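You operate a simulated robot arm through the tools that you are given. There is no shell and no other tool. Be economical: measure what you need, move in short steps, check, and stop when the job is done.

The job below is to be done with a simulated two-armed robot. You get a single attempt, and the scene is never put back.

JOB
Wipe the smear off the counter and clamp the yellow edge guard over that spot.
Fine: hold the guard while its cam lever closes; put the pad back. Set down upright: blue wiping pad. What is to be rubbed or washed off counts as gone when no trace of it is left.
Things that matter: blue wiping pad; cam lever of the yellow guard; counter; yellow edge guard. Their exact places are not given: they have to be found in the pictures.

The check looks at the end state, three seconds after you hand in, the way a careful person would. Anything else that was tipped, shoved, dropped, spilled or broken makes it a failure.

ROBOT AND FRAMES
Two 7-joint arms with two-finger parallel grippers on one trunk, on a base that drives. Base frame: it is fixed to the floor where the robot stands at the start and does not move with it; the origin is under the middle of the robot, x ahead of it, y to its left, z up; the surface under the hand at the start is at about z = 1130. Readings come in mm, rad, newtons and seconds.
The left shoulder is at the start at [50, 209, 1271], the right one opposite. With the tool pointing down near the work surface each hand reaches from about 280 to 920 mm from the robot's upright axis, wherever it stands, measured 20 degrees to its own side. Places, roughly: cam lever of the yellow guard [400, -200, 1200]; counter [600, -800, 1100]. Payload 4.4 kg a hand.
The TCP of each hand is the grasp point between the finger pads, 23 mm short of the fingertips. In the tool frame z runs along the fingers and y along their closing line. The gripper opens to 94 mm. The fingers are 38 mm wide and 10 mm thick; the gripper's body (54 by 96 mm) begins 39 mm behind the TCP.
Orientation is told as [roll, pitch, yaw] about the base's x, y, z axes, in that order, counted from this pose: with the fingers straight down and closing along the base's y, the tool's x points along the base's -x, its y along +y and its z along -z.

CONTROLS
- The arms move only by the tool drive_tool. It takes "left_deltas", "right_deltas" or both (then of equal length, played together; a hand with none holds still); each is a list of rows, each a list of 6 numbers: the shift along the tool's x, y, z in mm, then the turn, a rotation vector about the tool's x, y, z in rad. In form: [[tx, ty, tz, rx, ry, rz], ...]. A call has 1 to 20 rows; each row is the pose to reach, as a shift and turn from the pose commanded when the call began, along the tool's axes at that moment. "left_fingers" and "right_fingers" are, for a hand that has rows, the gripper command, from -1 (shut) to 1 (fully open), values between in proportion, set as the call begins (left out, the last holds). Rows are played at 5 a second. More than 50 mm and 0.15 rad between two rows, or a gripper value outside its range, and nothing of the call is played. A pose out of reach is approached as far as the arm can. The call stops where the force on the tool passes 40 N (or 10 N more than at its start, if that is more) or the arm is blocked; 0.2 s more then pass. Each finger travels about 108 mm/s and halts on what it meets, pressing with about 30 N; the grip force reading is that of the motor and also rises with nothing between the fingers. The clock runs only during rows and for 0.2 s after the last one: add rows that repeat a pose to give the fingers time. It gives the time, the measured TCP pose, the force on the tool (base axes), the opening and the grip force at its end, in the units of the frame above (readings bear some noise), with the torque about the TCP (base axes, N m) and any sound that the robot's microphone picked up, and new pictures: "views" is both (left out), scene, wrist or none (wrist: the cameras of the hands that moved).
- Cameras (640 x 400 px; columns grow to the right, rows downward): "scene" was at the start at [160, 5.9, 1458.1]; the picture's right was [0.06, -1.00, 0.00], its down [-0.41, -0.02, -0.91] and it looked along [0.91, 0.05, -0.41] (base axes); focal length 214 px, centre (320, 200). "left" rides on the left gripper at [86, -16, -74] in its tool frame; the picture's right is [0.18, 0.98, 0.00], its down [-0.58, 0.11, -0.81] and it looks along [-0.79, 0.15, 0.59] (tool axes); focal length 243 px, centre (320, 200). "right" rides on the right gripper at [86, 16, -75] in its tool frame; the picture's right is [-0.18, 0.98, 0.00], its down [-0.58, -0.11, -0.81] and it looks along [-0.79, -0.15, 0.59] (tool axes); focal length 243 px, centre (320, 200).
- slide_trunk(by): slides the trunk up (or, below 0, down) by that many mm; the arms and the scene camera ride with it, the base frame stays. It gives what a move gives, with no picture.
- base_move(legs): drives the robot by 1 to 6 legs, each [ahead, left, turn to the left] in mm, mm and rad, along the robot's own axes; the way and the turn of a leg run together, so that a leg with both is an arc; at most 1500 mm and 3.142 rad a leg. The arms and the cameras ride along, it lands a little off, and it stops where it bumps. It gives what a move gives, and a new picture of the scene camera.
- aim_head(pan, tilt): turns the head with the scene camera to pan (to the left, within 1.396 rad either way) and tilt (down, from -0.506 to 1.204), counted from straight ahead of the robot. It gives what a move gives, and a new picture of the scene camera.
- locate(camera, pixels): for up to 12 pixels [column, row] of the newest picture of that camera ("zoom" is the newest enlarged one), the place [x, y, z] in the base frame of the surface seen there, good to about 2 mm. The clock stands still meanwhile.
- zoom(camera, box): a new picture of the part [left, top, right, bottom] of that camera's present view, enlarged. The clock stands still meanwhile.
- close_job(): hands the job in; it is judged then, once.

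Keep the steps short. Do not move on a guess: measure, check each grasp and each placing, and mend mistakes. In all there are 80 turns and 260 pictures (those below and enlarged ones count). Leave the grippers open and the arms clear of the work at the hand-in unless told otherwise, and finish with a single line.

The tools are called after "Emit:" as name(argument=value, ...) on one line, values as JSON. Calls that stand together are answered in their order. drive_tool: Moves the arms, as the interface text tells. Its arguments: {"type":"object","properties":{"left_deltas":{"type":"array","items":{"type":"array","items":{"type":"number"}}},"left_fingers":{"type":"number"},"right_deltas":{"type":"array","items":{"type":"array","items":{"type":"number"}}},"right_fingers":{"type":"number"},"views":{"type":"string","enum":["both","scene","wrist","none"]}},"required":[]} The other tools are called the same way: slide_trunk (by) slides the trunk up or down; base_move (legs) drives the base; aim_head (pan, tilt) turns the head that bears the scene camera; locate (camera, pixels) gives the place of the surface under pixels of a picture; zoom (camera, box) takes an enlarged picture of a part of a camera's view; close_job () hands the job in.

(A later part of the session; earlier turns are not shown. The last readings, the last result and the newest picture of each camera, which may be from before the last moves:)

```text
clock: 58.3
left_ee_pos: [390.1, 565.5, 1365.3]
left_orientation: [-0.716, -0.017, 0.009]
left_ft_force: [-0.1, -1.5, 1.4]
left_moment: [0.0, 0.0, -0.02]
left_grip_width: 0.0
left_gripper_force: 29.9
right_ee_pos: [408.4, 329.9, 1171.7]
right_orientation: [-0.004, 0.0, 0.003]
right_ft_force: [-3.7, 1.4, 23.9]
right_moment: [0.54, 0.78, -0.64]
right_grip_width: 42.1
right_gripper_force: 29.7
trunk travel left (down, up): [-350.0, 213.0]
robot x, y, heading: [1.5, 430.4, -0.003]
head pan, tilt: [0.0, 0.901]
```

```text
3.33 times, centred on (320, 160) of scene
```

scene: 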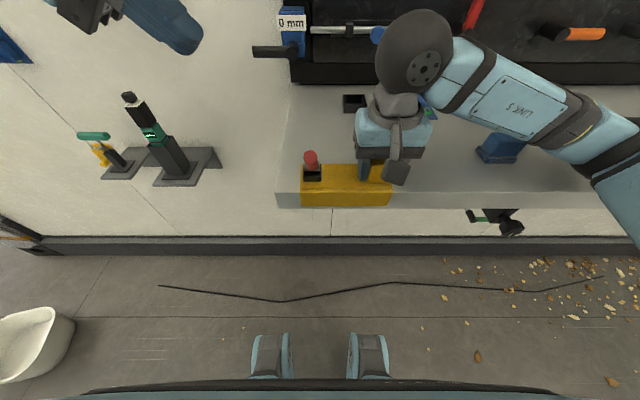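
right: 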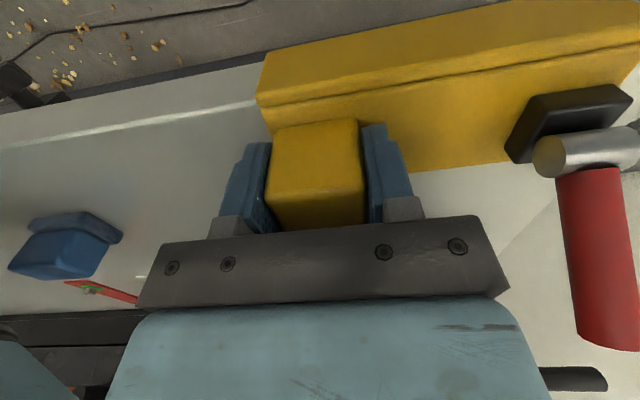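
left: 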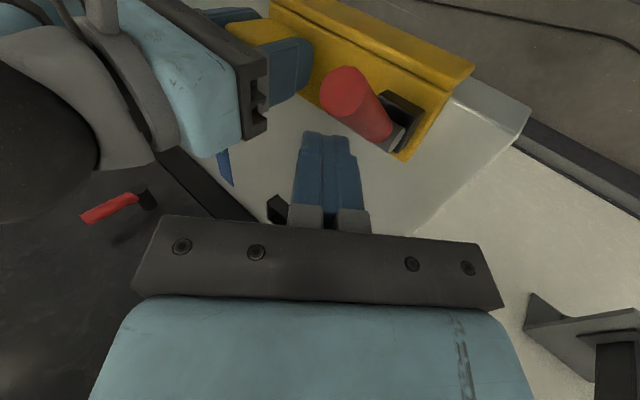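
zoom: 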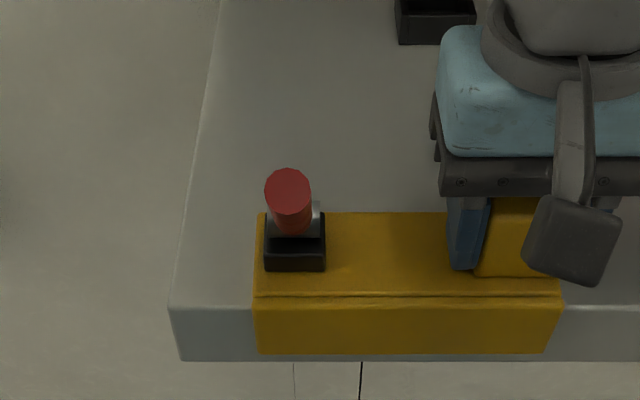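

Emit:
locate(camera="zoom", pixels=[[288, 173], [288, 190], [288, 207], [265, 335], [540, 335], [258, 220], [430, 218], [260, 285], [420, 285]])

Emit:
drive_tool(right_deltas=[[0, 0, -1, 0, 0, 0], [0, 0, -2, 0, 0, 0], [0, 0, -3, 0, 0, 0], [0, 0, -3, 0, 0, 0]], views="scene")

Emit:
locate(camera="scene", pixels=[[305, 200], [385, 200], [305, 168], [350, 168], [330, 185]])

```text
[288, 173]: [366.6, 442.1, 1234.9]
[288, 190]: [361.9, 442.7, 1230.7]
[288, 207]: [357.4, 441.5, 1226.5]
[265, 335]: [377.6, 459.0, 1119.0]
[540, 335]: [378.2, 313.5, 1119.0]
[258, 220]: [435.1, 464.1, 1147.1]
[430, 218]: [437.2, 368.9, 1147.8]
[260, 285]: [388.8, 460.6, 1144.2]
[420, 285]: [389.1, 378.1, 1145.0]
```

```text
clock: 59.3
left_ee_pos: [392.8, 564.2, 1363.9]
left_orientation: [-0.717, -0.017, 0.01]
left_ft_force: [-0.4, -0.3, 0.4]
left_moment: [0.02, -0.01, 0.0]
left_grip_width: 0.0
left_gripper_force: 30.5
right_ee_pos: [409.1, 328.3, 1174.0]
right_orientation: [-0.004, 0.005, 0.006]
right_ft_force: [-7.8, 1.3, -9.1]
right_moment: [-0.19, 0.51, -0.21]
right_grip_width: 42.0
right_gripper_force: 29.9
trunk travel left (down, up): [-350.0, 213.0]
robot x, y, heading: [1.0, 426.9, 0.001]
head pan, tilt: [0.0, 0.901]
```

scene: 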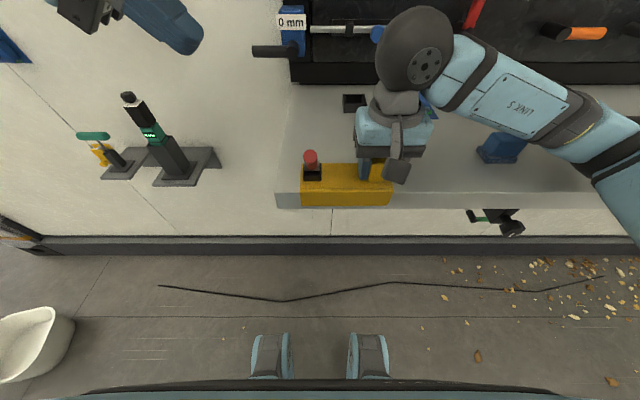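

```text
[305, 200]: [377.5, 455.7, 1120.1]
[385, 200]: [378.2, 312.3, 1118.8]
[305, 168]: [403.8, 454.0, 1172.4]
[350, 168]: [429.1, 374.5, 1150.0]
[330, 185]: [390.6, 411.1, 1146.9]
```

The guard looks pitched ~3° (rear edge up 3 mm) in the grip. I ease back down 2 mm and then open the right hand carefully to see how the guard stands by itself.

Emit:
drive_tool(right_deltas=[[0, 0, 1, 0, 0, 0], [0, 0, 1.5, 0, 0, 0], [0, 0, 1.5, 0, 0, 0]], views="none")

Emit:
drive_tool(right_deltas=[[0, 0, 0, 0, 0, 0], [0, 0, 0, 0, 0, 0], [0, 0, 0, 0, 0, 0]], right_fingers=-0.3, views="scene")

Emit:
zoom(camera="scene", box=[260, 110, 420, 220])

Emit:
locate(camera="zoom", pixels=[[180, 340], [460, 340], [190, 200], [350, 200], [175, 262], [340, 262], [200, 150], [205, 170], [195, 190], [120, 270]])

```text
clock: 60.1
left_ee_pos: [390.6, 563.4, 1364.1]
left_orientation: [-0.718, -0.017, 0.008]
left_ft_force: [0.5, 0.0, 0.5]
left_moment: [0.01, -0.02, -0.03]
left_grip_width: 0.0
left_gripper_force: 30.1
right_ee_pos: [409.1, 329.3, 1172.8]
right_orientation: [-0.004, 0.003, 0.006]
right_ft_force: [-8.9, -0.5, -1.1]
right_moment: [-0.34, 0.64, -0.21]
right_grip_width: 42.0
right_gripper_force: 30.1
trunk travel left (down, up): [-350.0, 213.0]
robot x, y, heading: [4.0, 428.3, -0.004]
head pan, tilt: [0.0, 0.901]
```

```text
clock: 60.9
left_ee_pos: [390.0, 563.8, 1365.3]
left_orientation: [-0.718, -0.016, 0.008]
left_ft_force: [0.1, -0.9, 0.6]
left_moment: [-0.01, -0.06, 0.03]
left_grip_width: 0.0
left_gripper_force: 29.9
right_ee_pos: [408.6, 328.9, 1171.8]
right_orientation: [-0.004, 0.004, 0.007]
right_ft_force: [-8.9, 0.0, -3.3]
right_moment: [-0.31, 0.67, -0.24]
right_grip_width: 41.8
right_gripper_force: 29.7
trunk travel left (down, up): [-350.0, 213.0]
robot x, y, heading: [0.6, 428.4, -0.004]
head pan, tilt: [0.0, 0.901]
```

scene: 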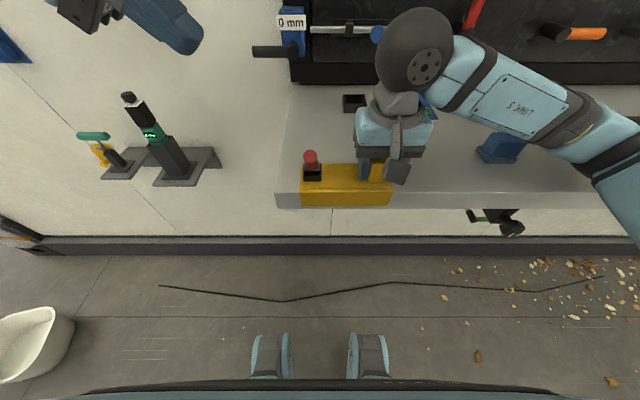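

```text
3.64 times, centred on (340, 165) of scene
```

zoom: 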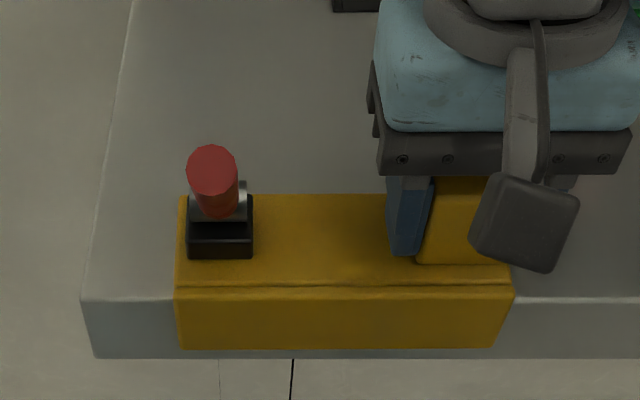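

```text
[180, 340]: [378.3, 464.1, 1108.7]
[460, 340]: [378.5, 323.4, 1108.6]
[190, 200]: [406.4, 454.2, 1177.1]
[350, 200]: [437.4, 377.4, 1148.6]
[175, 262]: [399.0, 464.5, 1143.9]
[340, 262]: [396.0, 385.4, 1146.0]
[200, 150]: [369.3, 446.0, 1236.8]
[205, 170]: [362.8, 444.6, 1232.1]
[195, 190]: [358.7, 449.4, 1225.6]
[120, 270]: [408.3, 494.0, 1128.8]
```

That value didn't open. I open to about 56 mm.

Emit:
drive_tool(right_deltas=[[0, 0, 0, 0, 0, 0], [0, 0, 0, 0, 0, 0], [0, 0, 0, 0, 0, 0]], right_fingers=0.25, views="scene")

Emit:
zoom(camera="scene", box=[260, 110, 420, 220])

Emit:
locate(camera="zoom", pixels=[[180, 340], [460, 340], [350, 200], [270, 200], [185, 270], [340, 262], [300, 278], [213, 150], [213, 170], [213, 188], [120, 270]])

```text
clock: 61.7
left_ee_pos: [392.5, 563.2, 1363.5]
left_orientation: [-0.718, -0.015, 0.009]
left_ft_force: [0.8, 0.6, -0.4]
left_moment: [0.0, -0.01, 0.01]
left_grip_width: 0.1
left_gripper_force: 30.0
right_ee_pos: [410.1, 330.8, 1172.3]
right_orientation: [-0.003, 0.003, 0.006]
right_ft_force: [-0.4, 0.3, 0.0]
right_moment: [-0.01, -0.01, 0.0]
right_grip_width: 59.0
right_gripper_force: 0.0
trunk travel left (down, up): [-350.0, 213.0]
robot x, y, heading: [-1.9, 428.6, -0.001]
head pan, tilt: [0.0, 0.901]
```

scene: 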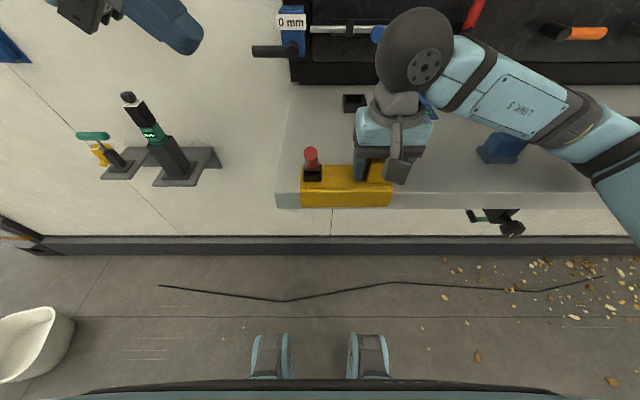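

```text
3.64 times, centred on (340, 165) of scene
```

zoom: 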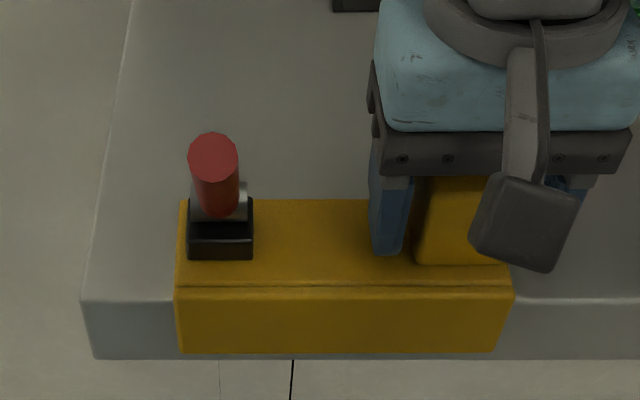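

```text
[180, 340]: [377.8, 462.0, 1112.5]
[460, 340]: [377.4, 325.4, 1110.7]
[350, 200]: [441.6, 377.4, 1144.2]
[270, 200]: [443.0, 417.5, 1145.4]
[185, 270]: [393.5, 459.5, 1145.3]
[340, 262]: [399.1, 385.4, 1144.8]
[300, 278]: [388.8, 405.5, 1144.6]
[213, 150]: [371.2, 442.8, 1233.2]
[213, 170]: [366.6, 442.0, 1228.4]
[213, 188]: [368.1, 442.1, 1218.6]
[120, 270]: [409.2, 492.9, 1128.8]
```

Released, the guard settles flat (1145 everywhere) and the lever rests at ≈–35°. To learn whether it is really clamped, I regrip and try a small lift.

Emit:
drive_tool(right_deltas=[[0, 0, 0, 0, 0, 0], [0, 0, 0, 0, 0, 0], [0, 0, 0, 0, 0, 0]], right_fingers=-1, views="none")

Emit:
drive_tool(right_deltas=[[0, 0, -2, 0, 0, 0], [0, 0, -4, 0, 0, 0], [0, 0, -5, 0, 0, 0], [0, 0, -5, 0, 0, 0]], views="scene")

Emit:
zoom(camera="scene", box=[260, 110, 420, 220])

Emit:
locate(camera="zoom", pixels=[[180, 340], [460, 340], [350, 200], [270, 200], [185, 270], [340, 262], [300, 278], [213, 150], [213, 160], [120, 270]])

```text
clock: 62.5
left_ee_pos: [392.2, 563.3, 1363.6]
left_orientation: [-0.717, -0.017, 0.008]
left_ft_force: [0.3, 0.9, 0.2]
left_moment: [0.0, -0.02, -0.02]
left_grip_width: 0.1
left_gripper_force: 29.9
right_ee_pos: [410.2, 329.1, 1172.5]
right_orientation: [-0.003, 0.003, 0.004]
right_ft_force: [0.7, -0.1, 0.5]
right_moment: [0.43, -0.07, -0.08]
right_grip_width: 41.9
right_gripper_force: 30.2
trunk travel left (down, up): [-350.0, 213.0]
robot x, y, heading: [6.2, 429.5, -0.001]
head pan, tilt: [0.0, 0.901]
```

```text
clock: 63.5
left_ee_pos: [391.5, 564.8, 1364.4]
left_orientation: [-0.718, -0.015, 0.009]
left_ft_force: [-0.6, -0.3, 0.1]
left_moment: [-0.01, -0.02, 0.0]
left_grip_width: 0.0
left_gripper_force: 29.9
right_ee_pos: [411.3, 329.1, 1176.7]
right_orientation: [-0.003, 0.004, 0.005]
right_ft_force: [-0.4, -0.3, -5.6]
right_moment: [-0.25, 0.04, -0.02]
right_grip_width: 41.9
right_gripper_force: 30.0
trunk travel left (down, up): [-350.0, 213.0]
robot x, y, heading: [-0.2, 428.9, -0.004]
head pan, tilt: [0.0, 0.901]
```

scene: 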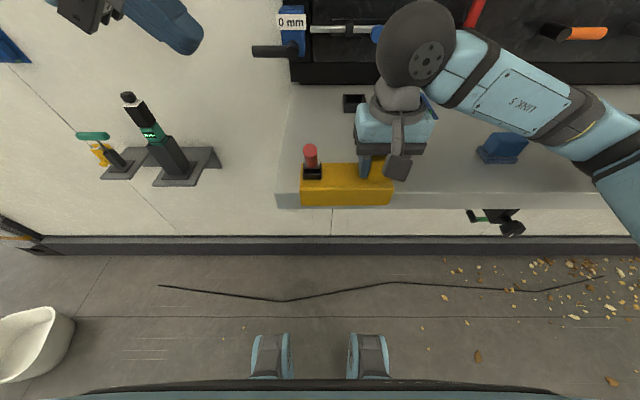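

```text
3.64 times, centred on (340, 165) of scene
```

zoom: 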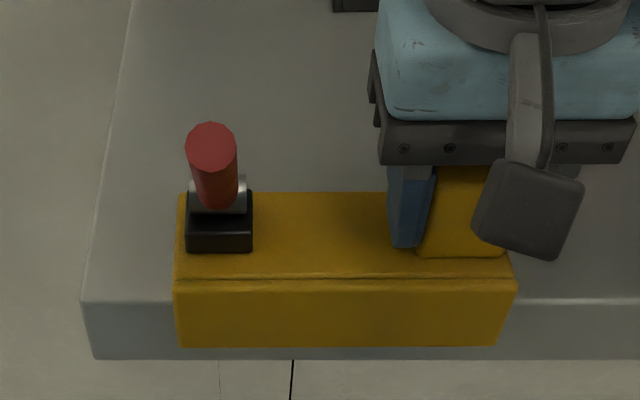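

```text
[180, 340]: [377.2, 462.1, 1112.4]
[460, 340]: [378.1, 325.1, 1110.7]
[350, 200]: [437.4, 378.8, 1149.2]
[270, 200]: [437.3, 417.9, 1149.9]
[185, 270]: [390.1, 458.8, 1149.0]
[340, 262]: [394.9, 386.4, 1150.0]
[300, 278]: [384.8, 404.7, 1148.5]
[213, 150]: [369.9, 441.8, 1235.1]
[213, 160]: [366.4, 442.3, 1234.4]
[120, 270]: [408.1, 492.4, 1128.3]
```

It lifts freely at only 5.6 N, so the cam is not biting: the lever isn't truly home. I set the guard down again, pressed firmly onto the counter and against the edge, and look at the lever closely.

Emit:
drive_tool(right_deltas=[[0, 0, 3, 0, 0, 0], [0, 0, 5, 0, 0, 0], [-1, 0, 7, 0, 0, 0], [-2, 0, 7.5, 0, 0, 0], [-2, 0, 7.5, 0, 0, 0]], views="both")

Emit:
zoom(camera="right", box=[440, 0, 640, 200])

Emit:
zoom(camera="scene", box=[290, 130, 346, 190])

Emit:
locate(camera="zoom", pixels=[[230, 140], [230, 170], [230, 200], [230, 230], [230, 250], [230, 270], [230, 300], [230, 330], [250, 350], [300, 300]])

```text
clock: 64.7
left_ee_pos: [389.8, 563.7, 1364.4]
left_orientation: [-0.718, -0.018, 0.009]
left_ft_force: [0.0, -0.5, -0.1]
left_moment: [-0.01, 0.06, -0.01]
left_grip_width: 0.0
left_gripper_force: 29.6
right_ee_pos: [409.6, 329.9, 1172.2]
right_orientation: [-0.003, 0.001, 0.007]
right_ft_force: [-0.8, -2.3, 24.3]
right_moment: [1.27, -0.09, 0.03]
right_grip_width: 41.8
right_gripper_force: 30.0
trunk travel left (down, up): [-350.0, 213.0]
robot x, y, heading: [-0.9, 433.2, -0.001]
head pan, tilt: [0.0, 0.901]
```

scene: 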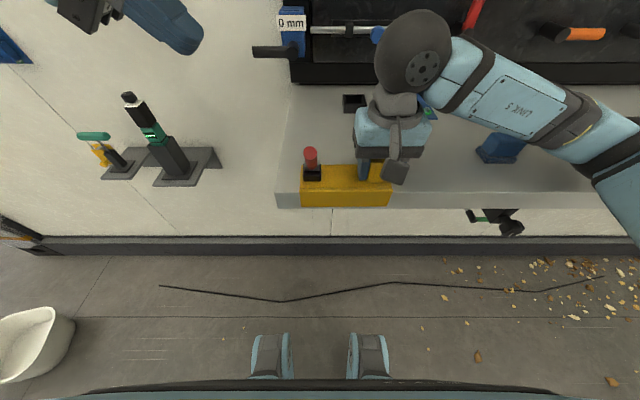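
right: 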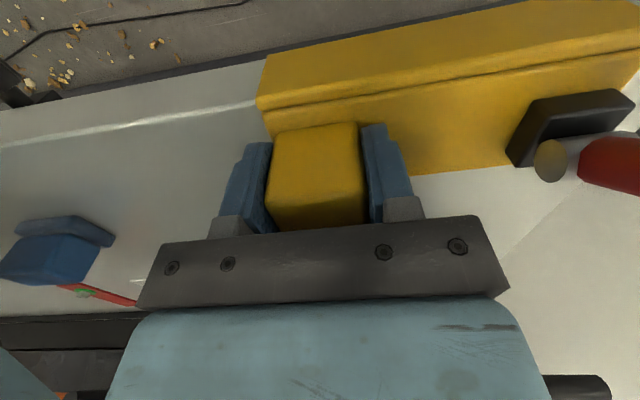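

```text
2.00 times, centred on (540, 100) of right
```

zoom: 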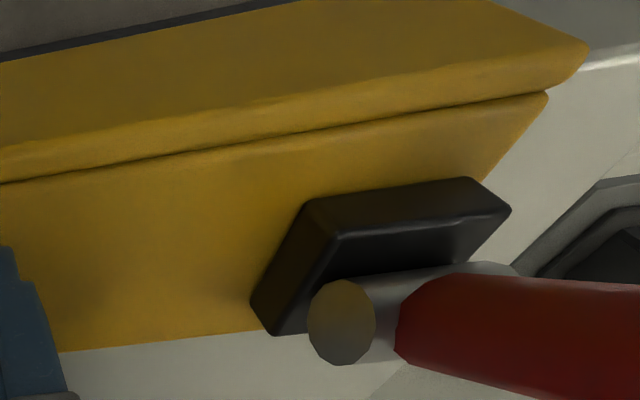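

```text
6.67 times, centred on (318, 160) of scene
```

zoom: 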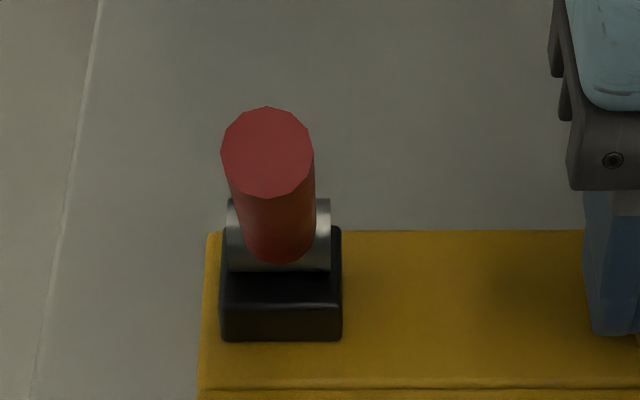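

```text
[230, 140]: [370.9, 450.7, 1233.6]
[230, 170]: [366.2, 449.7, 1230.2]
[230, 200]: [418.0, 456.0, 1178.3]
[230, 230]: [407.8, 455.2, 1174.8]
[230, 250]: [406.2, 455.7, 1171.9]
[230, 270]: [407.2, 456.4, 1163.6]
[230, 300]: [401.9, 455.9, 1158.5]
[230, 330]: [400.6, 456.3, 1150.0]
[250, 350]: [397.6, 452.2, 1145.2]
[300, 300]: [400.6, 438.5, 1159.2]
```

The lever stands ~35° toward the robot. I will press it straight down at its tip (which only presses the guard onto the counter). First move above the tip.

Emit:
drive_tool(left_deltas=[[6, -8, 40, 0, 0, 0], [12, -16, 80, 0, 0, 0], [18, -22, 118, 0, 0, 0], [21, -24.5, 146, 0, 0, 0], [21, -24.5, 146, 0, 0, 0]], views="both")

Emit:
zoom(camera="scene", box=[240, 80, 400, 200])

```text
clock: 65.9
left_ee_pos: [370.3, 449.1, 1269.6]
left_orientation: [-0.718, -0.017, 0.008]
left_ft_force: [0.0, 0.6, -0.6]
left_moment: [-0.03, -0.01, 0.03]
left_grip_width: 0.0
left_gripper_force: 30.4
right_ee_pos: [410.9, 328.4, 1170.2]
right_orientation: [-0.004, 0.003, 0.005]
right_ft_force: [-1.4, -0.1, 16.3]
right_moment: [0.71, 0.38, -0.09]
right_grip_width: 41.9
right_gripper_force: 29.8
trunk travel left (down, up): [-350.0, 213.0]
robot x, y, heading: [1.6, 431.2, -0.0]
head pan, tilt: [0.0, 0.901]
```

scene: 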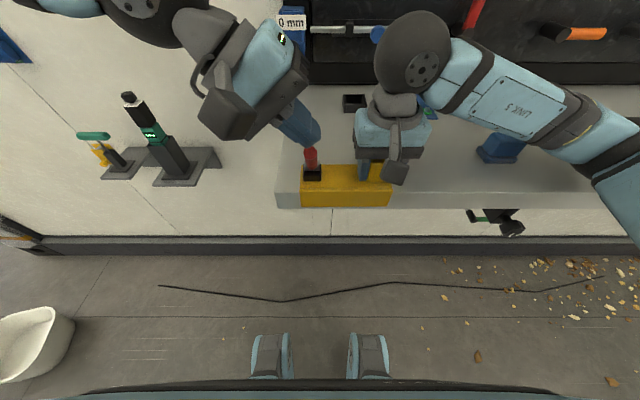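
left: 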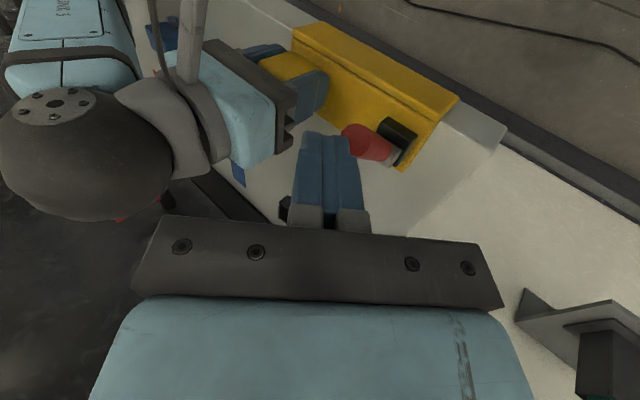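

```text
3.33 times, centred on (320, 140) of scene
```

zoom: 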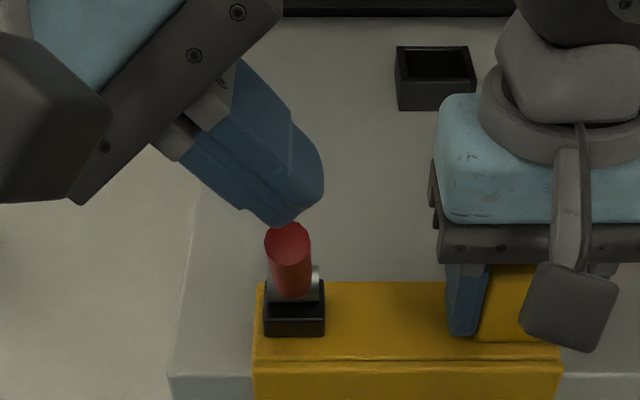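

Fingertips are right above the tip. Press straight down in 2–3 mm steps.

Emit:
drive_tool(left_deltas=[[0, 5.3, 6, 0, 0, 0], [0, 7.2, 8.3, 0, 0, 0], [0, 8.6, 9.8, 0, 0, 0], [0, 9.9, 11.3, 0, 0, 0], [0, 11.2, 12.8, 0, 0, 0], [0, 12.5, 14.3, 0, 0, 0], [0, 13.8, 15.8, 0, 0, 0]], views="scene")

Emit:
zoom(camera="scene", box=[240, 80, 400, 200])

```text
clock: 66.6
left_ee_pos: [370.3, 448.9, 1264.9]
left_orientation: [-0.726, -0.022, 0.01]
left_ft_force: [-2.0, 4.1, 16.2]
left_moment: [-0.05, 0.12, -0.05]
left_grip_width: 0.2
left_gripper_force: 30.2
right_ee_pos: [410.4, 329.4, 1169.0]
right_orientation: [-0.004, 0.004, 0.004]
right_ft_force: [-1.7, -2.1, 5.5]
right_moment: [0.51, 0.29, 0.07]
right_grip_width: 42.0
right_gripper_force: 30.5
trunk travel left (down, up): [-350.0, 213.0]
robot x, y, heading: [-3.2, 431.7, -0.001]
head pan, tilt: [0.0, 0.901]
stopped in row 3 (left hand): the force on the tool passed its limit at 44 N (the readings are from after the stop); the commanded pose is now the measured one
```

scene: 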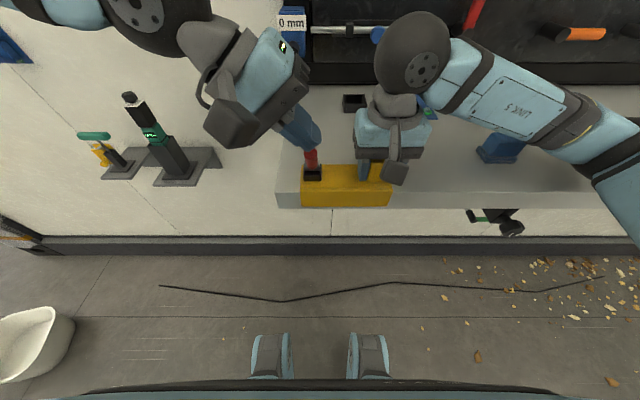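

```text
3.33 times, centred on (320, 140) of scene
```

zoom: 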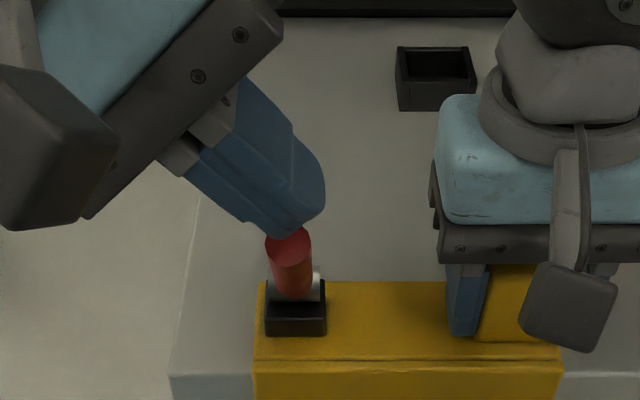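

Rigid end stop – so the lever is at its closed end, yet no bite; the guard was probably not snug on the edge when it closed. I raise the left hand, and push the guard +x to find real contact with the edge.

Emit:
drive_tool(left_deltas=[[0, -13, -15, 0, 0, 0], [0, -33, -38, 0, 0, 0], [0, -33, -38, 0, 0, 0]], right_deltas=[[0, 0, -0.5, 0, 0, 0], [0, 0, -1, 0, 0, 0], [0, 0, -1, 0, 0, 0]], views="none")

Emit:
drive_tool(right_deltas=[[-1, 0, 0, 0, 0, 0], [-2, 0, 0, 0, 0, 0], [-3, 0, 0, 0, 0, 0], [-3, 0, 0, 0, 0, 0]], views="none")

```text
clock: 67.4
left_ee_pos: [370.0, 449.3, 1314.6]
left_orientation: [-0.723, -0.02, 0.011]
left_ft_force: [0.3, 0.2, 0.4]
left_moment: [0.04, 0.01, 0.01]
left_grip_width: 0.1
left_gripper_force: 30.0
right_ee_pos: [410.2, 328.9, 1170.1]
right_orientation: [-0.005, 0.003, 0.003]
right_ft_force: [-3.2, -0.1, 5.0]
right_moment: [1.17, -0.16, 0.48]
right_grip_width: 42.0
right_gripper_force: 29.9
trunk travel left (down, up): [-350.0, 213.0]
robot x, y, heading: [-1.4, 432.7, -0.005]
head pan, tilt: [0.0, 0.901]
```

```text
clock: 68.4
left_ee_pos: [369.9, 450.3, 1314.9]
left_orientation: [-0.724, -0.021, 0.01]
left_ft_force: [-0.6, 0.1, 0.4]
left_moment: [0.03, -0.03, 0.02]
left_grip_width: 0.0
left_gripper_force: 29.6
right_ee_pos: [412.7, 329.3, 1169.4]
right_orientation: [-0.008, 0.005, 0.005]
right_ft_force: [-17.7, 0.5, -1.0]
right_moment: [0.93, 0.46, 0.01]
right_grip_width: 41.9
right_gripper_force: 30.2
trunk travel left (down, up): [-350.0, 213.0]
robot x, y, heading: [-0.3, 428.7, -0.0]
head pan, tilt: [0.0, 0.901]
```

Now there is firm contact (–17.7 N) with the edge. The lever is still closed; test whether it bites now by a small lift.

Emit:
drive_tool(right_deltas=[[0.5, 0, -1, 0, 0, 0], [1, 0, -2, 0, 0, 0], [1, 0, -3, 0, 0, 0], [1, 0, -4, 0, 0, 0], [1, 0, -4, 0, 0, 0]], views="scene")

Emit:
locate(camera="scene", pixels=[[305, 200], [385, 200], [335, 168], [350, 168], [330, 185], [345, 185], [310, 182]])

```text
clock: 69.6
left_ee_pos: [369.1, 449.5, 1315.1]
left_orientation: [-0.723, -0.021, 0.01]
left_ft_force: [0.0, -0.2, -1.0]
left_moment: [0.03, 0.01, -0.01]
left_grip_width: 0.0
left_gripper_force: 30.0
right_ee_pos: [412.6, 328.5, 1173.6]
right_orientation: [-0.004, 0.002, 0.005]
right_ft_force: [-15.0, -0.7, -11.0]
right_moment: [-0.16, 0.57, -0.36]
right_grip_width: 41.7
right_gripper_force: 29.7
trunk travel left (down, up): [-350.0, 213.0]
robot x, y, heading: [0.4, 428.0, -0.001]
head pan, tilt: [0.0, 0.901]
```

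scene: 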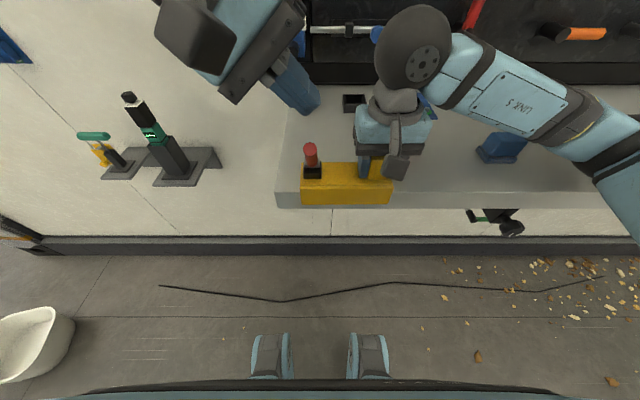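

```text
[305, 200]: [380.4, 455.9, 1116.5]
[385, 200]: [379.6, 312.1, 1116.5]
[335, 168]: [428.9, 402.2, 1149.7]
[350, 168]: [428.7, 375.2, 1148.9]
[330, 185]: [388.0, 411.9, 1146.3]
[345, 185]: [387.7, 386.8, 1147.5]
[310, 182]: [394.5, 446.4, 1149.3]
```

Still free to lift, so the clamp only bites if closed while the guard is truly snug. I set it down again snug against the edge and hold, then swing the lever open from the front and re-close it gently.

Emit:
drive_tool(right_deltas=[[0, 0, 2, 0, 0, 0], [0, 0, 4, 0, 0, 0], [0, 0, 5.5, 0, 0, 0], [0, 0, 5.5, 0, 0, 0]], left_deltas=[[20, 0, 0, 0, 0, 0], [40, 0, 0, 0, 0, 0], [40, 28, 32, 0, 0, 0], [40, 57.4, 65.3, 0, 0, 0]], views="scene")

Emit:
zoom(camera="scene", box=[240, 80, 400, 200])

```text
clock: 70.6
left_ee_pos: [330.4, 450.4, 1225.8]
left_orientation: [-0.725, -0.019, 0.011]
left_ft_force: [0.5, 0.4, 0.0]
left_moment: [0.03, -0.04, 0.01]
left_grip_width: 0.1
left_gripper_force: 30.1
right_ee_pos: [412.5, 327.6, 1169.8]
right_orientation: [-0.006, 0.002, 0.003]
right_ft_force: [-1.7, -0.6, 17.1]
right_moment: [0.93, -0.61, 0.13]
right_grip_width: 42.0
right_gripper_force: 30.1
trunk travel left (down, up): [-350.0, 213.0]
robot x, y, heading: [3.5, 432.1, 0.0]
head pan, tilt: [0.0, 0.901]
```

scene: 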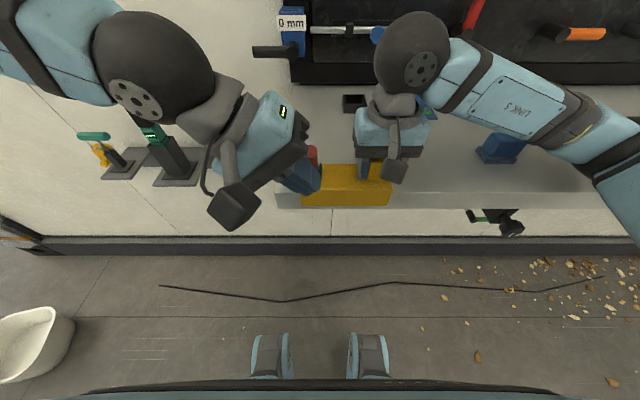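

```text
3.33 times, centred on (320, 140) of scene
```

zoom: 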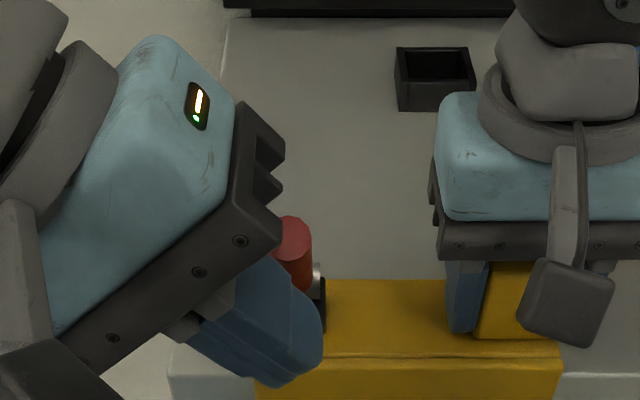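

Fingers are in front of the lever. Sweep it +x back to open, watching the force.

Emit:
drive_tool(left_deltas=[[-13, 0, 0, 0, 0, 0], [-26, 0, 0, 0, 0, 0], [-38, 0, 0, 0, 0, 0], [-50, 0, 0, 0, 0, 0], [-62, 0, 0, 0, 0, 0], [-72, 0, 0, 0, 0, 0], [-78, 0, 0, 0, 0, 0]], views="scene")

Emit:
zoom(camera="scene", box=[240, 80, 400, 200])

```text
clock: 72.2
left_ee_pos: [408.6, 449.7, 1228.0]
left_orientation: [-0.721, -0.021, 0.011]
left_ft_force: [-0.3, 0.1, 0.3]
left_moment: [-0.01, 0.01, 0.01]
left_grip_width: 0.0
left_gripper_force: 30.3
right_ee_pos: [411.5, 329.4, 1169.8]
right_orientation: [-0.006, 0.002, 0.002]
right_ft_force: [7.9, -2.1, 37.1]
right_moment: [1.81, -1.26, -0.87]
right_grip_width: 41.9
right_gripper_force: 29.9
trunk travel left (down, up): [-350.0, 213.0]
robot x, y, heading: [1.4, 430.4, 0.0]
head pan, tilt: [0.0, 0.901]
```

scene: 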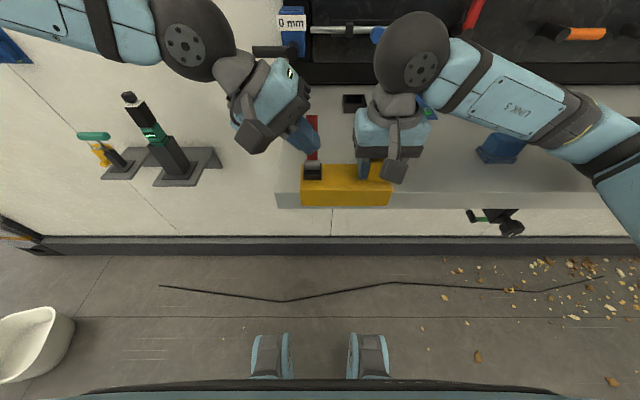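

```text
3.33 times, centred on (320, 140) of scene
```

zoom: 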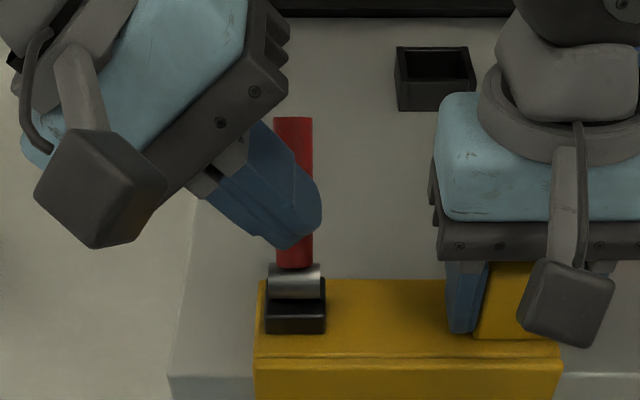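

Lever is open again. To settle the direction question, I go above the open lever's tip and press straight down on it; the right hand eases its down-press and pushes a bit more +x.

Emit:
drive_tool(left_deltas=[[5, -13.2, -15, 0, 0, 0], [5, -41, -46.5, 0, 0, 0], [-20, -41, -46.5, 0, 0, 0], [-47, -41, -46.5, 0, 0, 0], [-47, -27.7, -31.5, 0, 0, 0], [-47, -23.1, -26.3, 0, 0, 0], [-47, -21.1, -24, 0, 0, 0], [-47, -19.1, -21.8, 0, 0, 0], [-47, -17.2, -19.5, 0, 0, 0]], right_deltas=[[-1, 0, -1, 0, 0, 0], [-2, 0, -1.5, 0, 0, 0], [-2, 0, -1.5, 0, 0, 0], [-2, 0, -1.5, 0, 0, 0], [-2, 0, -1.5, 0, 0, 0], [-2, 0, -1.5, 0, 0, 0], [-2, 0, -1.5, 0, 0, 0], [-2, 0, -1.5, 0, 0, 0], [-2, 0, -1.5, 0, 0, 0]], views="scene")

Emit:
zoom(camera="scene", box=[240, 80, 400, 200])

```text
clock: 74.0
left_ee_pos: [456.5, 448.0, 1265.3]
left_orientation: [-0.734, -0.033, 0.012]
left_ft_force: [-6.3, 1.9, 13.4]
left_moment: [-0.09, 0.09, -0.04]
left_grip_width: 0.2
left_gripper_force: 29.6
right_ee_pos: [412.7, 329.5, 1169.8]
right_orientation: [-0.007, 0.005, 0.003]
right_ft_force: [-2.4, -1.7, 5.3]
right_moment: [1.29, 0.73, -0.38]
right_grip_width: 42.0
right_gripper_force: 30.1
trunk travel left (down, up): [-350.0, 213.0]
robot x, y, heading: [0.7, 428.4, 0.001]
head pan, tilt: [0.0, 0.901]
stopped in row 8 (left hand): the force on the tool passed its limit at 44 N (the readings are from after the stop); the commanded pose is now the measured one
```

scene: 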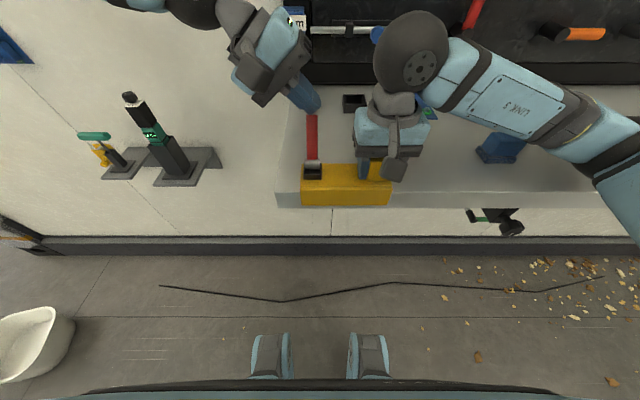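

```text
3.33 times, centred on (320, 140) of scene
```

zoom: 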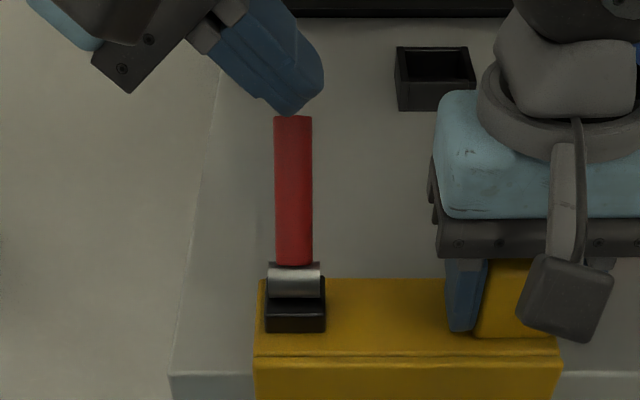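

Also a rigid stop, so open = away, closed = toward the robot. Now, with the guard snug, I go behind the lever and bring it just past vertical; the right hand holds down and toward the edge.

Emit:
drive_tool(left_deltas=[[0, -16.8, -18.6, 0, 0, 0], [-38, -16.8, -18.6, 0, 0, 0], [-38, 6.7, 7.4, 0, 0, 0], [-38, 22, 24.5, 0, 0, 0], [-25, 22, 24.5, 0, 0, 0], [-14, 22, 24.5, 0, 0, 0], [-3.5, 17.4, 19.3, 0, 0, 0], [9, 13.4, 14.8, 0, 0, 0], [17, 12, 13.4, 0, 0, 0], [26, 11.4, 12.6, 0, 0, 0]], right_deltas=[[-0.5, 0, 0.5, 0, 0, 0], [-1, 0, 1, 0, 0, 0], [-1, 0, 1, 0, 0, 0], [-1, 0, 1, 0, 0, 0], [-1, 0, 1, 0, 0, 0], [-1, 0, 1, 0, 0, 0], [-1, 0, 1, 0, 0, 0], [-1, 0, 1, 0, 0, 0], [-1, 0, 1, 0, 0, 0], [-1, 0, 1, 0, 0, 0]], views="scene")

Emit:
locate(camera="scene", pixels=[[305, 200], [385, 200], [335, 167], [350, 167], [330, 185], [345, 185]])

```text
clock: 76.2
left_ee_pos: [428.5, 448.3, 1246.6]
left_orientation: [-0.73, -0.031, 0.014]
left_ft_force: [0.8, -0.8, 0.5]
left_moment: [-0.01, -0.02, 0.02]
left_grip_width: 0.0
left_gripper_force: 30.3
right_ee_pos: [413.9, 329.6, 1168.4]
right_orientation: [-0.008, 0.003, 0.003]
right_ft_force: [-13.7, -2.7, 32.7]
right_moment: [1.83, -0.78, -0.03]
right_grip_width: 41.9
right_gripper_force: 30.1
trunk travel left (down, up): [-350.0, 213.0]
robot x, y, heading: [0.5, 429.0, 0.005]
head pan, tilt: [0.0, 0.901]
```

scene: 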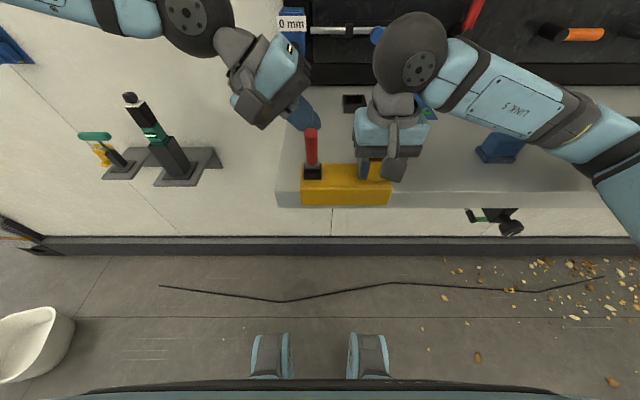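

```text
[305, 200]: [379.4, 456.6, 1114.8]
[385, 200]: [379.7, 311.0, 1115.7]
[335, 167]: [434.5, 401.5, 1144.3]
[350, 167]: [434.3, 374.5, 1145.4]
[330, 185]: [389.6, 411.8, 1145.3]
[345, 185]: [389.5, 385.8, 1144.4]
```

Guard is flat (1145) and snug (lip 379.5), held with 14 N/33 N. Now close the last part slowly.

Emit:
drive_tool(left_deltas=[[8, -0.7, -0.7, 0, 0, 0], [14, 0, 0, 0, 0, 0], [18, 0.7, 0.7, 0, 0, 0], [20, 1, 1.1, 0, 0, 0], [22, 1.7, 1.9, 0, 0, 0], [23, 2.1, 2.3, 0, 0, 0], [24, 2.4, 2.7, 0, 0, 0], [25, 2.7, 3, 0, 0, 0], [25, 2.7, 3, 0, 0, 0]], views="scene")

Emit:
zoom(camera="scene", box=[260, 110, 420, 220])

Emit:
locate(camera="scene", pixels=[[305, 200], [385, 200], [335, 167], [350, 167], [330, 185], [345, 185], [311, 150], [311, 154], [311, 158]])

```text
clock: 78.2
left_ee_pos: [407.4, 449.2, 1242.8]
left_orientation: [-0.734, -0.034, 0.013]
left_ft_force: [24.6, -5.7, 22.4]
left_moment: [-0.32, -0.21, 0.31]
left_grip_width: 0.0
left_gripper_force: 29.9
right_ee_pos: [413.2, 328.5, 1169.1]
right_orientation: [-0.008, 0.006, 0.005]
right_ft_force: [-21.6, 1.9, 41.0]
right_moment: [1.7, -0.98, 0.35]
right_grip_width: 42.1
right_gripper_force: 30.4
trunk travel left (down, up): [-350.0, 213.0]
robot x, y, heading: [-0.8, 428.9, -0.001]
head pan, tilt: [0.0, 0.901]
```

scene: 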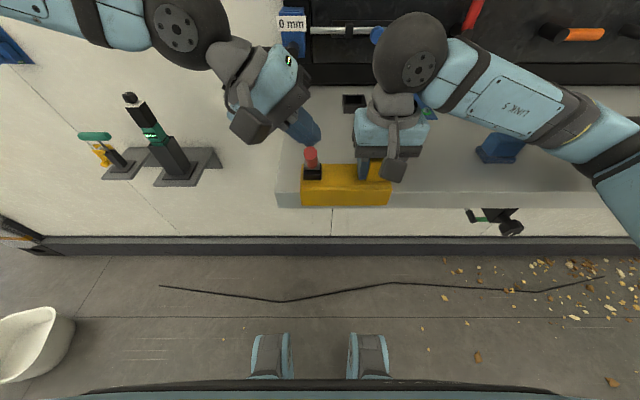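

```text
3.64 times, centred on (340, 165) of scene
```

zoom: 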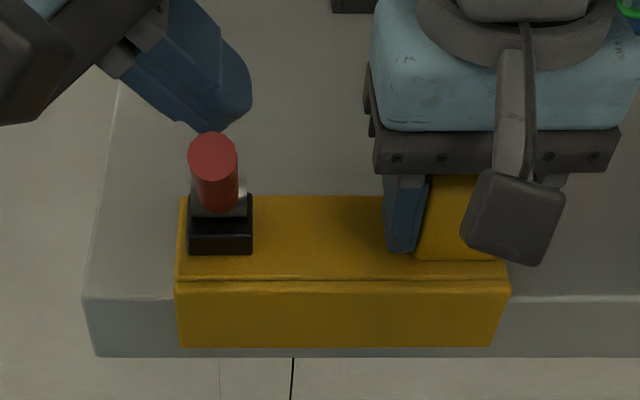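

```text
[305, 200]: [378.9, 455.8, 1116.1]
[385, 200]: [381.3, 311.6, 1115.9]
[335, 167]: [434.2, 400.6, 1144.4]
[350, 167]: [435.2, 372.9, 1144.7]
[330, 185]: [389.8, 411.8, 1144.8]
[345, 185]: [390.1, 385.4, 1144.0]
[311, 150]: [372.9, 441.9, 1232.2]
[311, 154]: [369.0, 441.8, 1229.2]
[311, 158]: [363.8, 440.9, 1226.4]
```

Closed against its stop with 33 N, and the guard stayed flat. Withdraw the left hand, then test the bite.

Emit:
drive_tool(left_deltas=[[-12, -6.4, -7.7, 0, 0, 0], [-25, -20, -24, 0, 0, 0], [-25, -45, -50, 0, 0, 0], [-15, -30, -88, 0, 0, 0], [0, -10, -128, 0, 0, 0]], views="none")

Emit:
drive_tool(right_deltas=[[1, 0, -2, 0, 0, 0], [2, 0, -4, 0, 0, 0], [2, 0, -6, 0, 0, 0], [2, 0, -7, 0, 0, 0], [2, 0, -7, 0, 0, 0]], views="scene")

Emit:
locate(camera="scene", pixels=[[305, 200], [385, 200], [335, 167], [350, 167], [330, 185], [345, 185], [311, 150], [311, 154], [311, 158]])

```text
clock: 79.3
left_ee_pos: [401.5, 529.3, 1343.5]
left_orientation: [-0.731, -0.031, 0.013]
left_ft_force: [-0.4, -0.1, -1.0]
left_moment: [0.03, 0.05, -0.03]
left_grip_width: 0.0
left_gripper_force: 29.8
right_ee_pos: [412.0, 329.9, 1168.6]
right_orientation: [-0.01, 0.005, 0.0]
right_ft_force: [-11.3, 0.0, 42.0]
right_moment: [1.4, -0.36, -0.28]
right_grip_width: 42.3
right_gripper_force: 29.6
trunk travel left (down, up): [-350.0, 213.0]
robot x, y, heading: [-1.0, 428.7, -0.005]
head pan, tilt: [0.0, 0.901]
```

```text
clock: 80.5
left_ee_pos: [404.0, 527.5, 1341.8]
left_orientation: [-0.732, -0.029, 0.012]
left_ft_force: [-0.2, 0.2, 0.0]
left_moment: [0.05, -0.01, -0.05]
left_grip_width: 0.3
left_gripper_force: 29.5
right_ee_pos: [413.6, 328.8, 1173.7]
right_orientation: [-0.008, 0.008, 0.004]
right_ft_force: [-11.6, -0.2, -9.6]
right_moment: [-0.21, 0.39, -0.25]
right_grip_width: 42.0
right_gripper_force: 30.1
trunk travel left (down, up): [-350.0, 213.0]
robot x, y, heading: [-0.4, 428.3, 0.003]
head pan, tilt: [0.0, 0.901]
```

scene: 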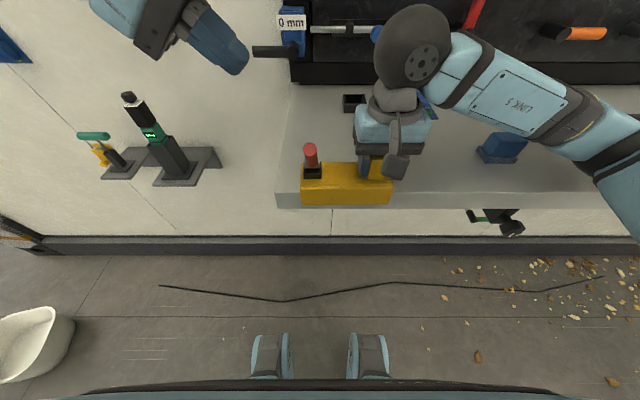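

```text
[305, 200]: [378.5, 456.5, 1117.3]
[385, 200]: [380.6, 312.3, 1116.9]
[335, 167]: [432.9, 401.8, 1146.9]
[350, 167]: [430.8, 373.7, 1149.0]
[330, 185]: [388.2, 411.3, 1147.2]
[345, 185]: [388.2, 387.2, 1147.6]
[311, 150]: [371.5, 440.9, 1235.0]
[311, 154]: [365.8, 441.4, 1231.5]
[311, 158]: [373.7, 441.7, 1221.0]
```

Still liftable; the lever is at its hard stop, so there is no deeper closing. While it is light in the hand I improve the centring: smear centre is y≈377, guard centre ≈383, so shift 6 mm right, then seat snugly again.

Emit:
drive_tool(right_deltas=[[2, 0, -3, 0, 0, 0], [3, -3, -3, 0, 0, 0], [3, -6, -3, 0, 0, 0], [3, -6, 1, 0, 0, 0], [3, -6, 4, 0, 0, 0], [2, -6, 5, 0, 0, 0], [0, -6, 5, 0, 0, 0], [-1, -6, 5, 0, 0, 0], [-1, -6, 6, 0, 0, 0], [-1, -6, 6, 0, 0, 0]], views="scene")

Emit:
locate(camera="scene", pixels=[[305, 200], [385, 200], [335, 167], [350, 167], [330, 185], [345, 185], [311, 150], [311, 154], [302, 195], [391, 195]])

Emit:
zoom(camera="scene", box=[260, 110, 420, 220])

```text
clock: 82.8
left_ee_pos: [403.2, 527.7, 1343.5]
left_orientation: [-0.732, -0.029, 0.014]
left_ft_force: [0.4, -0.9, -0.3]
left_moment: [-0.01, 0.0, 0.0]
left_grip_width: 0.1
left_gripper_force: 29.9
right_ee_pos: [412.6, 323.7, 1168.4]
right_orientation: [-0.008, 0.005, 0.005]
right_ft_force: [-12.3, -2.0, 12.1]
right_moment: [1.47, 0.11, 0.23]
right_grip_width: 41.9
right_gripper_force: 30.1
trunk travel left (down, up): [-350.0, 213.0]
robot x, y, heading: [2.4, 428.4, 0.002]
head pan, tilt: [0.0, 0.901]
```

scene: 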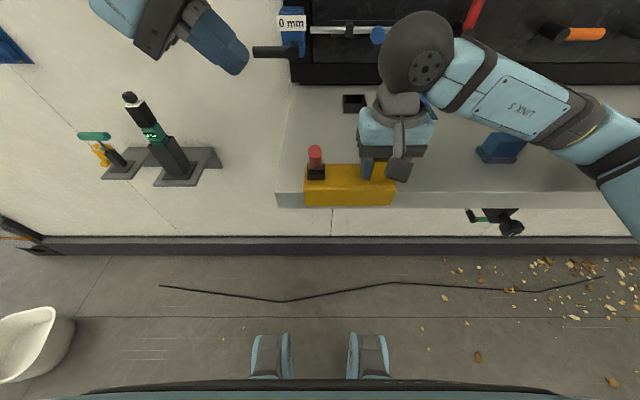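

```text
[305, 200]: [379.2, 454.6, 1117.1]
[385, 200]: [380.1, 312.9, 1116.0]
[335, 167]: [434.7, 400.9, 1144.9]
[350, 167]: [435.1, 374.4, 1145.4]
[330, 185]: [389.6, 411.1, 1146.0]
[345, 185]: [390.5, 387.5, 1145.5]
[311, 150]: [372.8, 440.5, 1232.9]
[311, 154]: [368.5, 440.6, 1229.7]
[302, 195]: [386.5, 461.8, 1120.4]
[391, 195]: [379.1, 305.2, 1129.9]
```

```text
3.64 times, centred on (340, 165) of scene
```

zoom: 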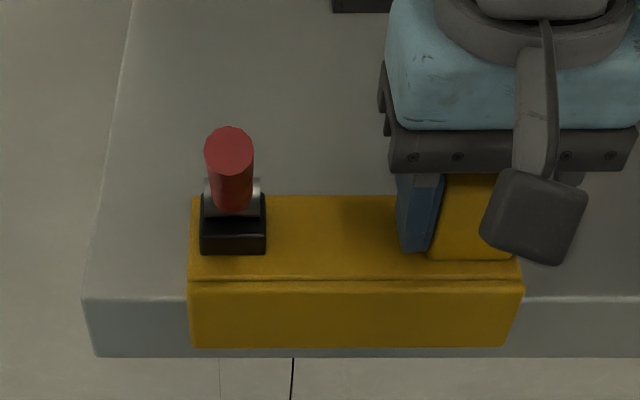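

Centre is now ≈377, flat and snug. Test the bite once more.

Emit:
drive_tool(right_deltas=[[1, 0, -2, 0, 0, 0], [3, 0, -4, 0, 0, 0], [4, 0, -6, 0, 0, 0], [4, 0, -6, 0, 0, 0]], views="none")

```text
clock: 83.8
left_ee_pos: [405.4, 526.7, 1340.9]
left_orientation: [-0.731, -0.028, 0.014]
left_ft_force: [0.8, -0.6, -0.1]
left_moment: [-0.02, 0.02, 0.03]
left_grip_width: 0.2
left_gripper_force: 30.0
right_ee_pos: [413.6, 324.1, 1173.6]
right_orientation: [-0.011, 0.009, 0.003]
right_ft_force: [-0.1, -0.7, -6.0]
right_moment: [-0.22, -0.01, -0.04]
right_grip_width: 41.9
right_gripper_force: 30.1
trunk travel left (down, up): [-350.0, 213.0]
robot x, y, heading: [1.1, 428.8, -0.001]
head pan, tilt: [0.0, 0.901]
```

Free still — there seems to be no deeper lock than the lever's stop. So that the closing truly happens with the guard at its final place, I repeat it here: seat it snugly, swing the lever open from the front.

Emit:
drive_tool(left_deltas=[[37, -0.8, 14.1, 0, 0, 0], [74, -1.5, 28.2, 0, 0, 0], [74, 3.3, 71, 0, 0, 0], [74, 6.7, 112.2, 0, 0, 0], [74, 14.4, 140.3, 0, 0, 0], [74, 14.4, 140.3, 0, 0, 0], [61, 14.4, 140.3, 0, 0, 0], [48, 14.4, 140.3, 0, 0, 0], [36, 14.4, 140.3, 0, 0, 0], [24, 14.4, 140.3, 0, 0, 0], [12, 14.4, 140.3, 0, 0, 0], [2, 14.4, 140.3, 0, 0, 0], [-3, 14.4, 140.3, 0, 0, 0]], right_deltas=[[0, 0, 2, 0, 0, 0], [0, 0, 4, 0, 0, 0], [0, 0, 6, 0, 0, 0], [-2, 0, 6, 0, 0, 0], [-4, 0, 6, 0, 0, 0], [-5, 0, 6, 0, 0, 0], [-5, 0, 6, 0, 0, 0], [-5, 0, 6, 0, 0, 0], [-5, 0, 6, 0, 0, 0], [-5, 0, 6, 0, 0, 0], [-5, 0, 6, 0, 0, 0], [-5, 0, 6, 0, 0, 0], [-5, 0, 6, 0, 0, 0]], views="scene")

```text
clock: 86.5
left_ee_pos: [408.9, 443.6, 1230.8]
left_orientation: [-0.727, -0.032, 0.014]
left_ft_force: [-0.6, 0.1, -0.2]
left_moment: [0.0, 0.03, -0.01]
left_grip_width: 0.1
left_gripper_force: 29.9
right_ee_pos: [414.4, 322.3, 1168.7]
right_orientation: [-0.007, 0.004, 0.002]
right_ft_force: [-20.5, -6.7, 6.6]
right_moment: [1.4, 0.38, -0.46]
right_grip_width: 42.0
right_gripper_force: 30.1
trunk travel left (down, up): [-350.0, 213.0]
robot x, y, heading: [0.3, 429.2, -0.001]
head pan, tilt: [0.0, 0.901]
```

scene: 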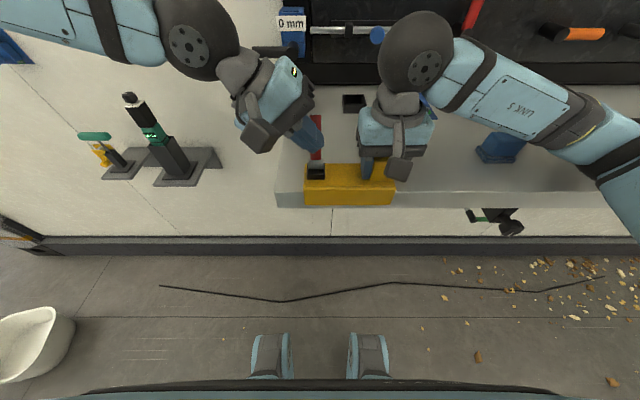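

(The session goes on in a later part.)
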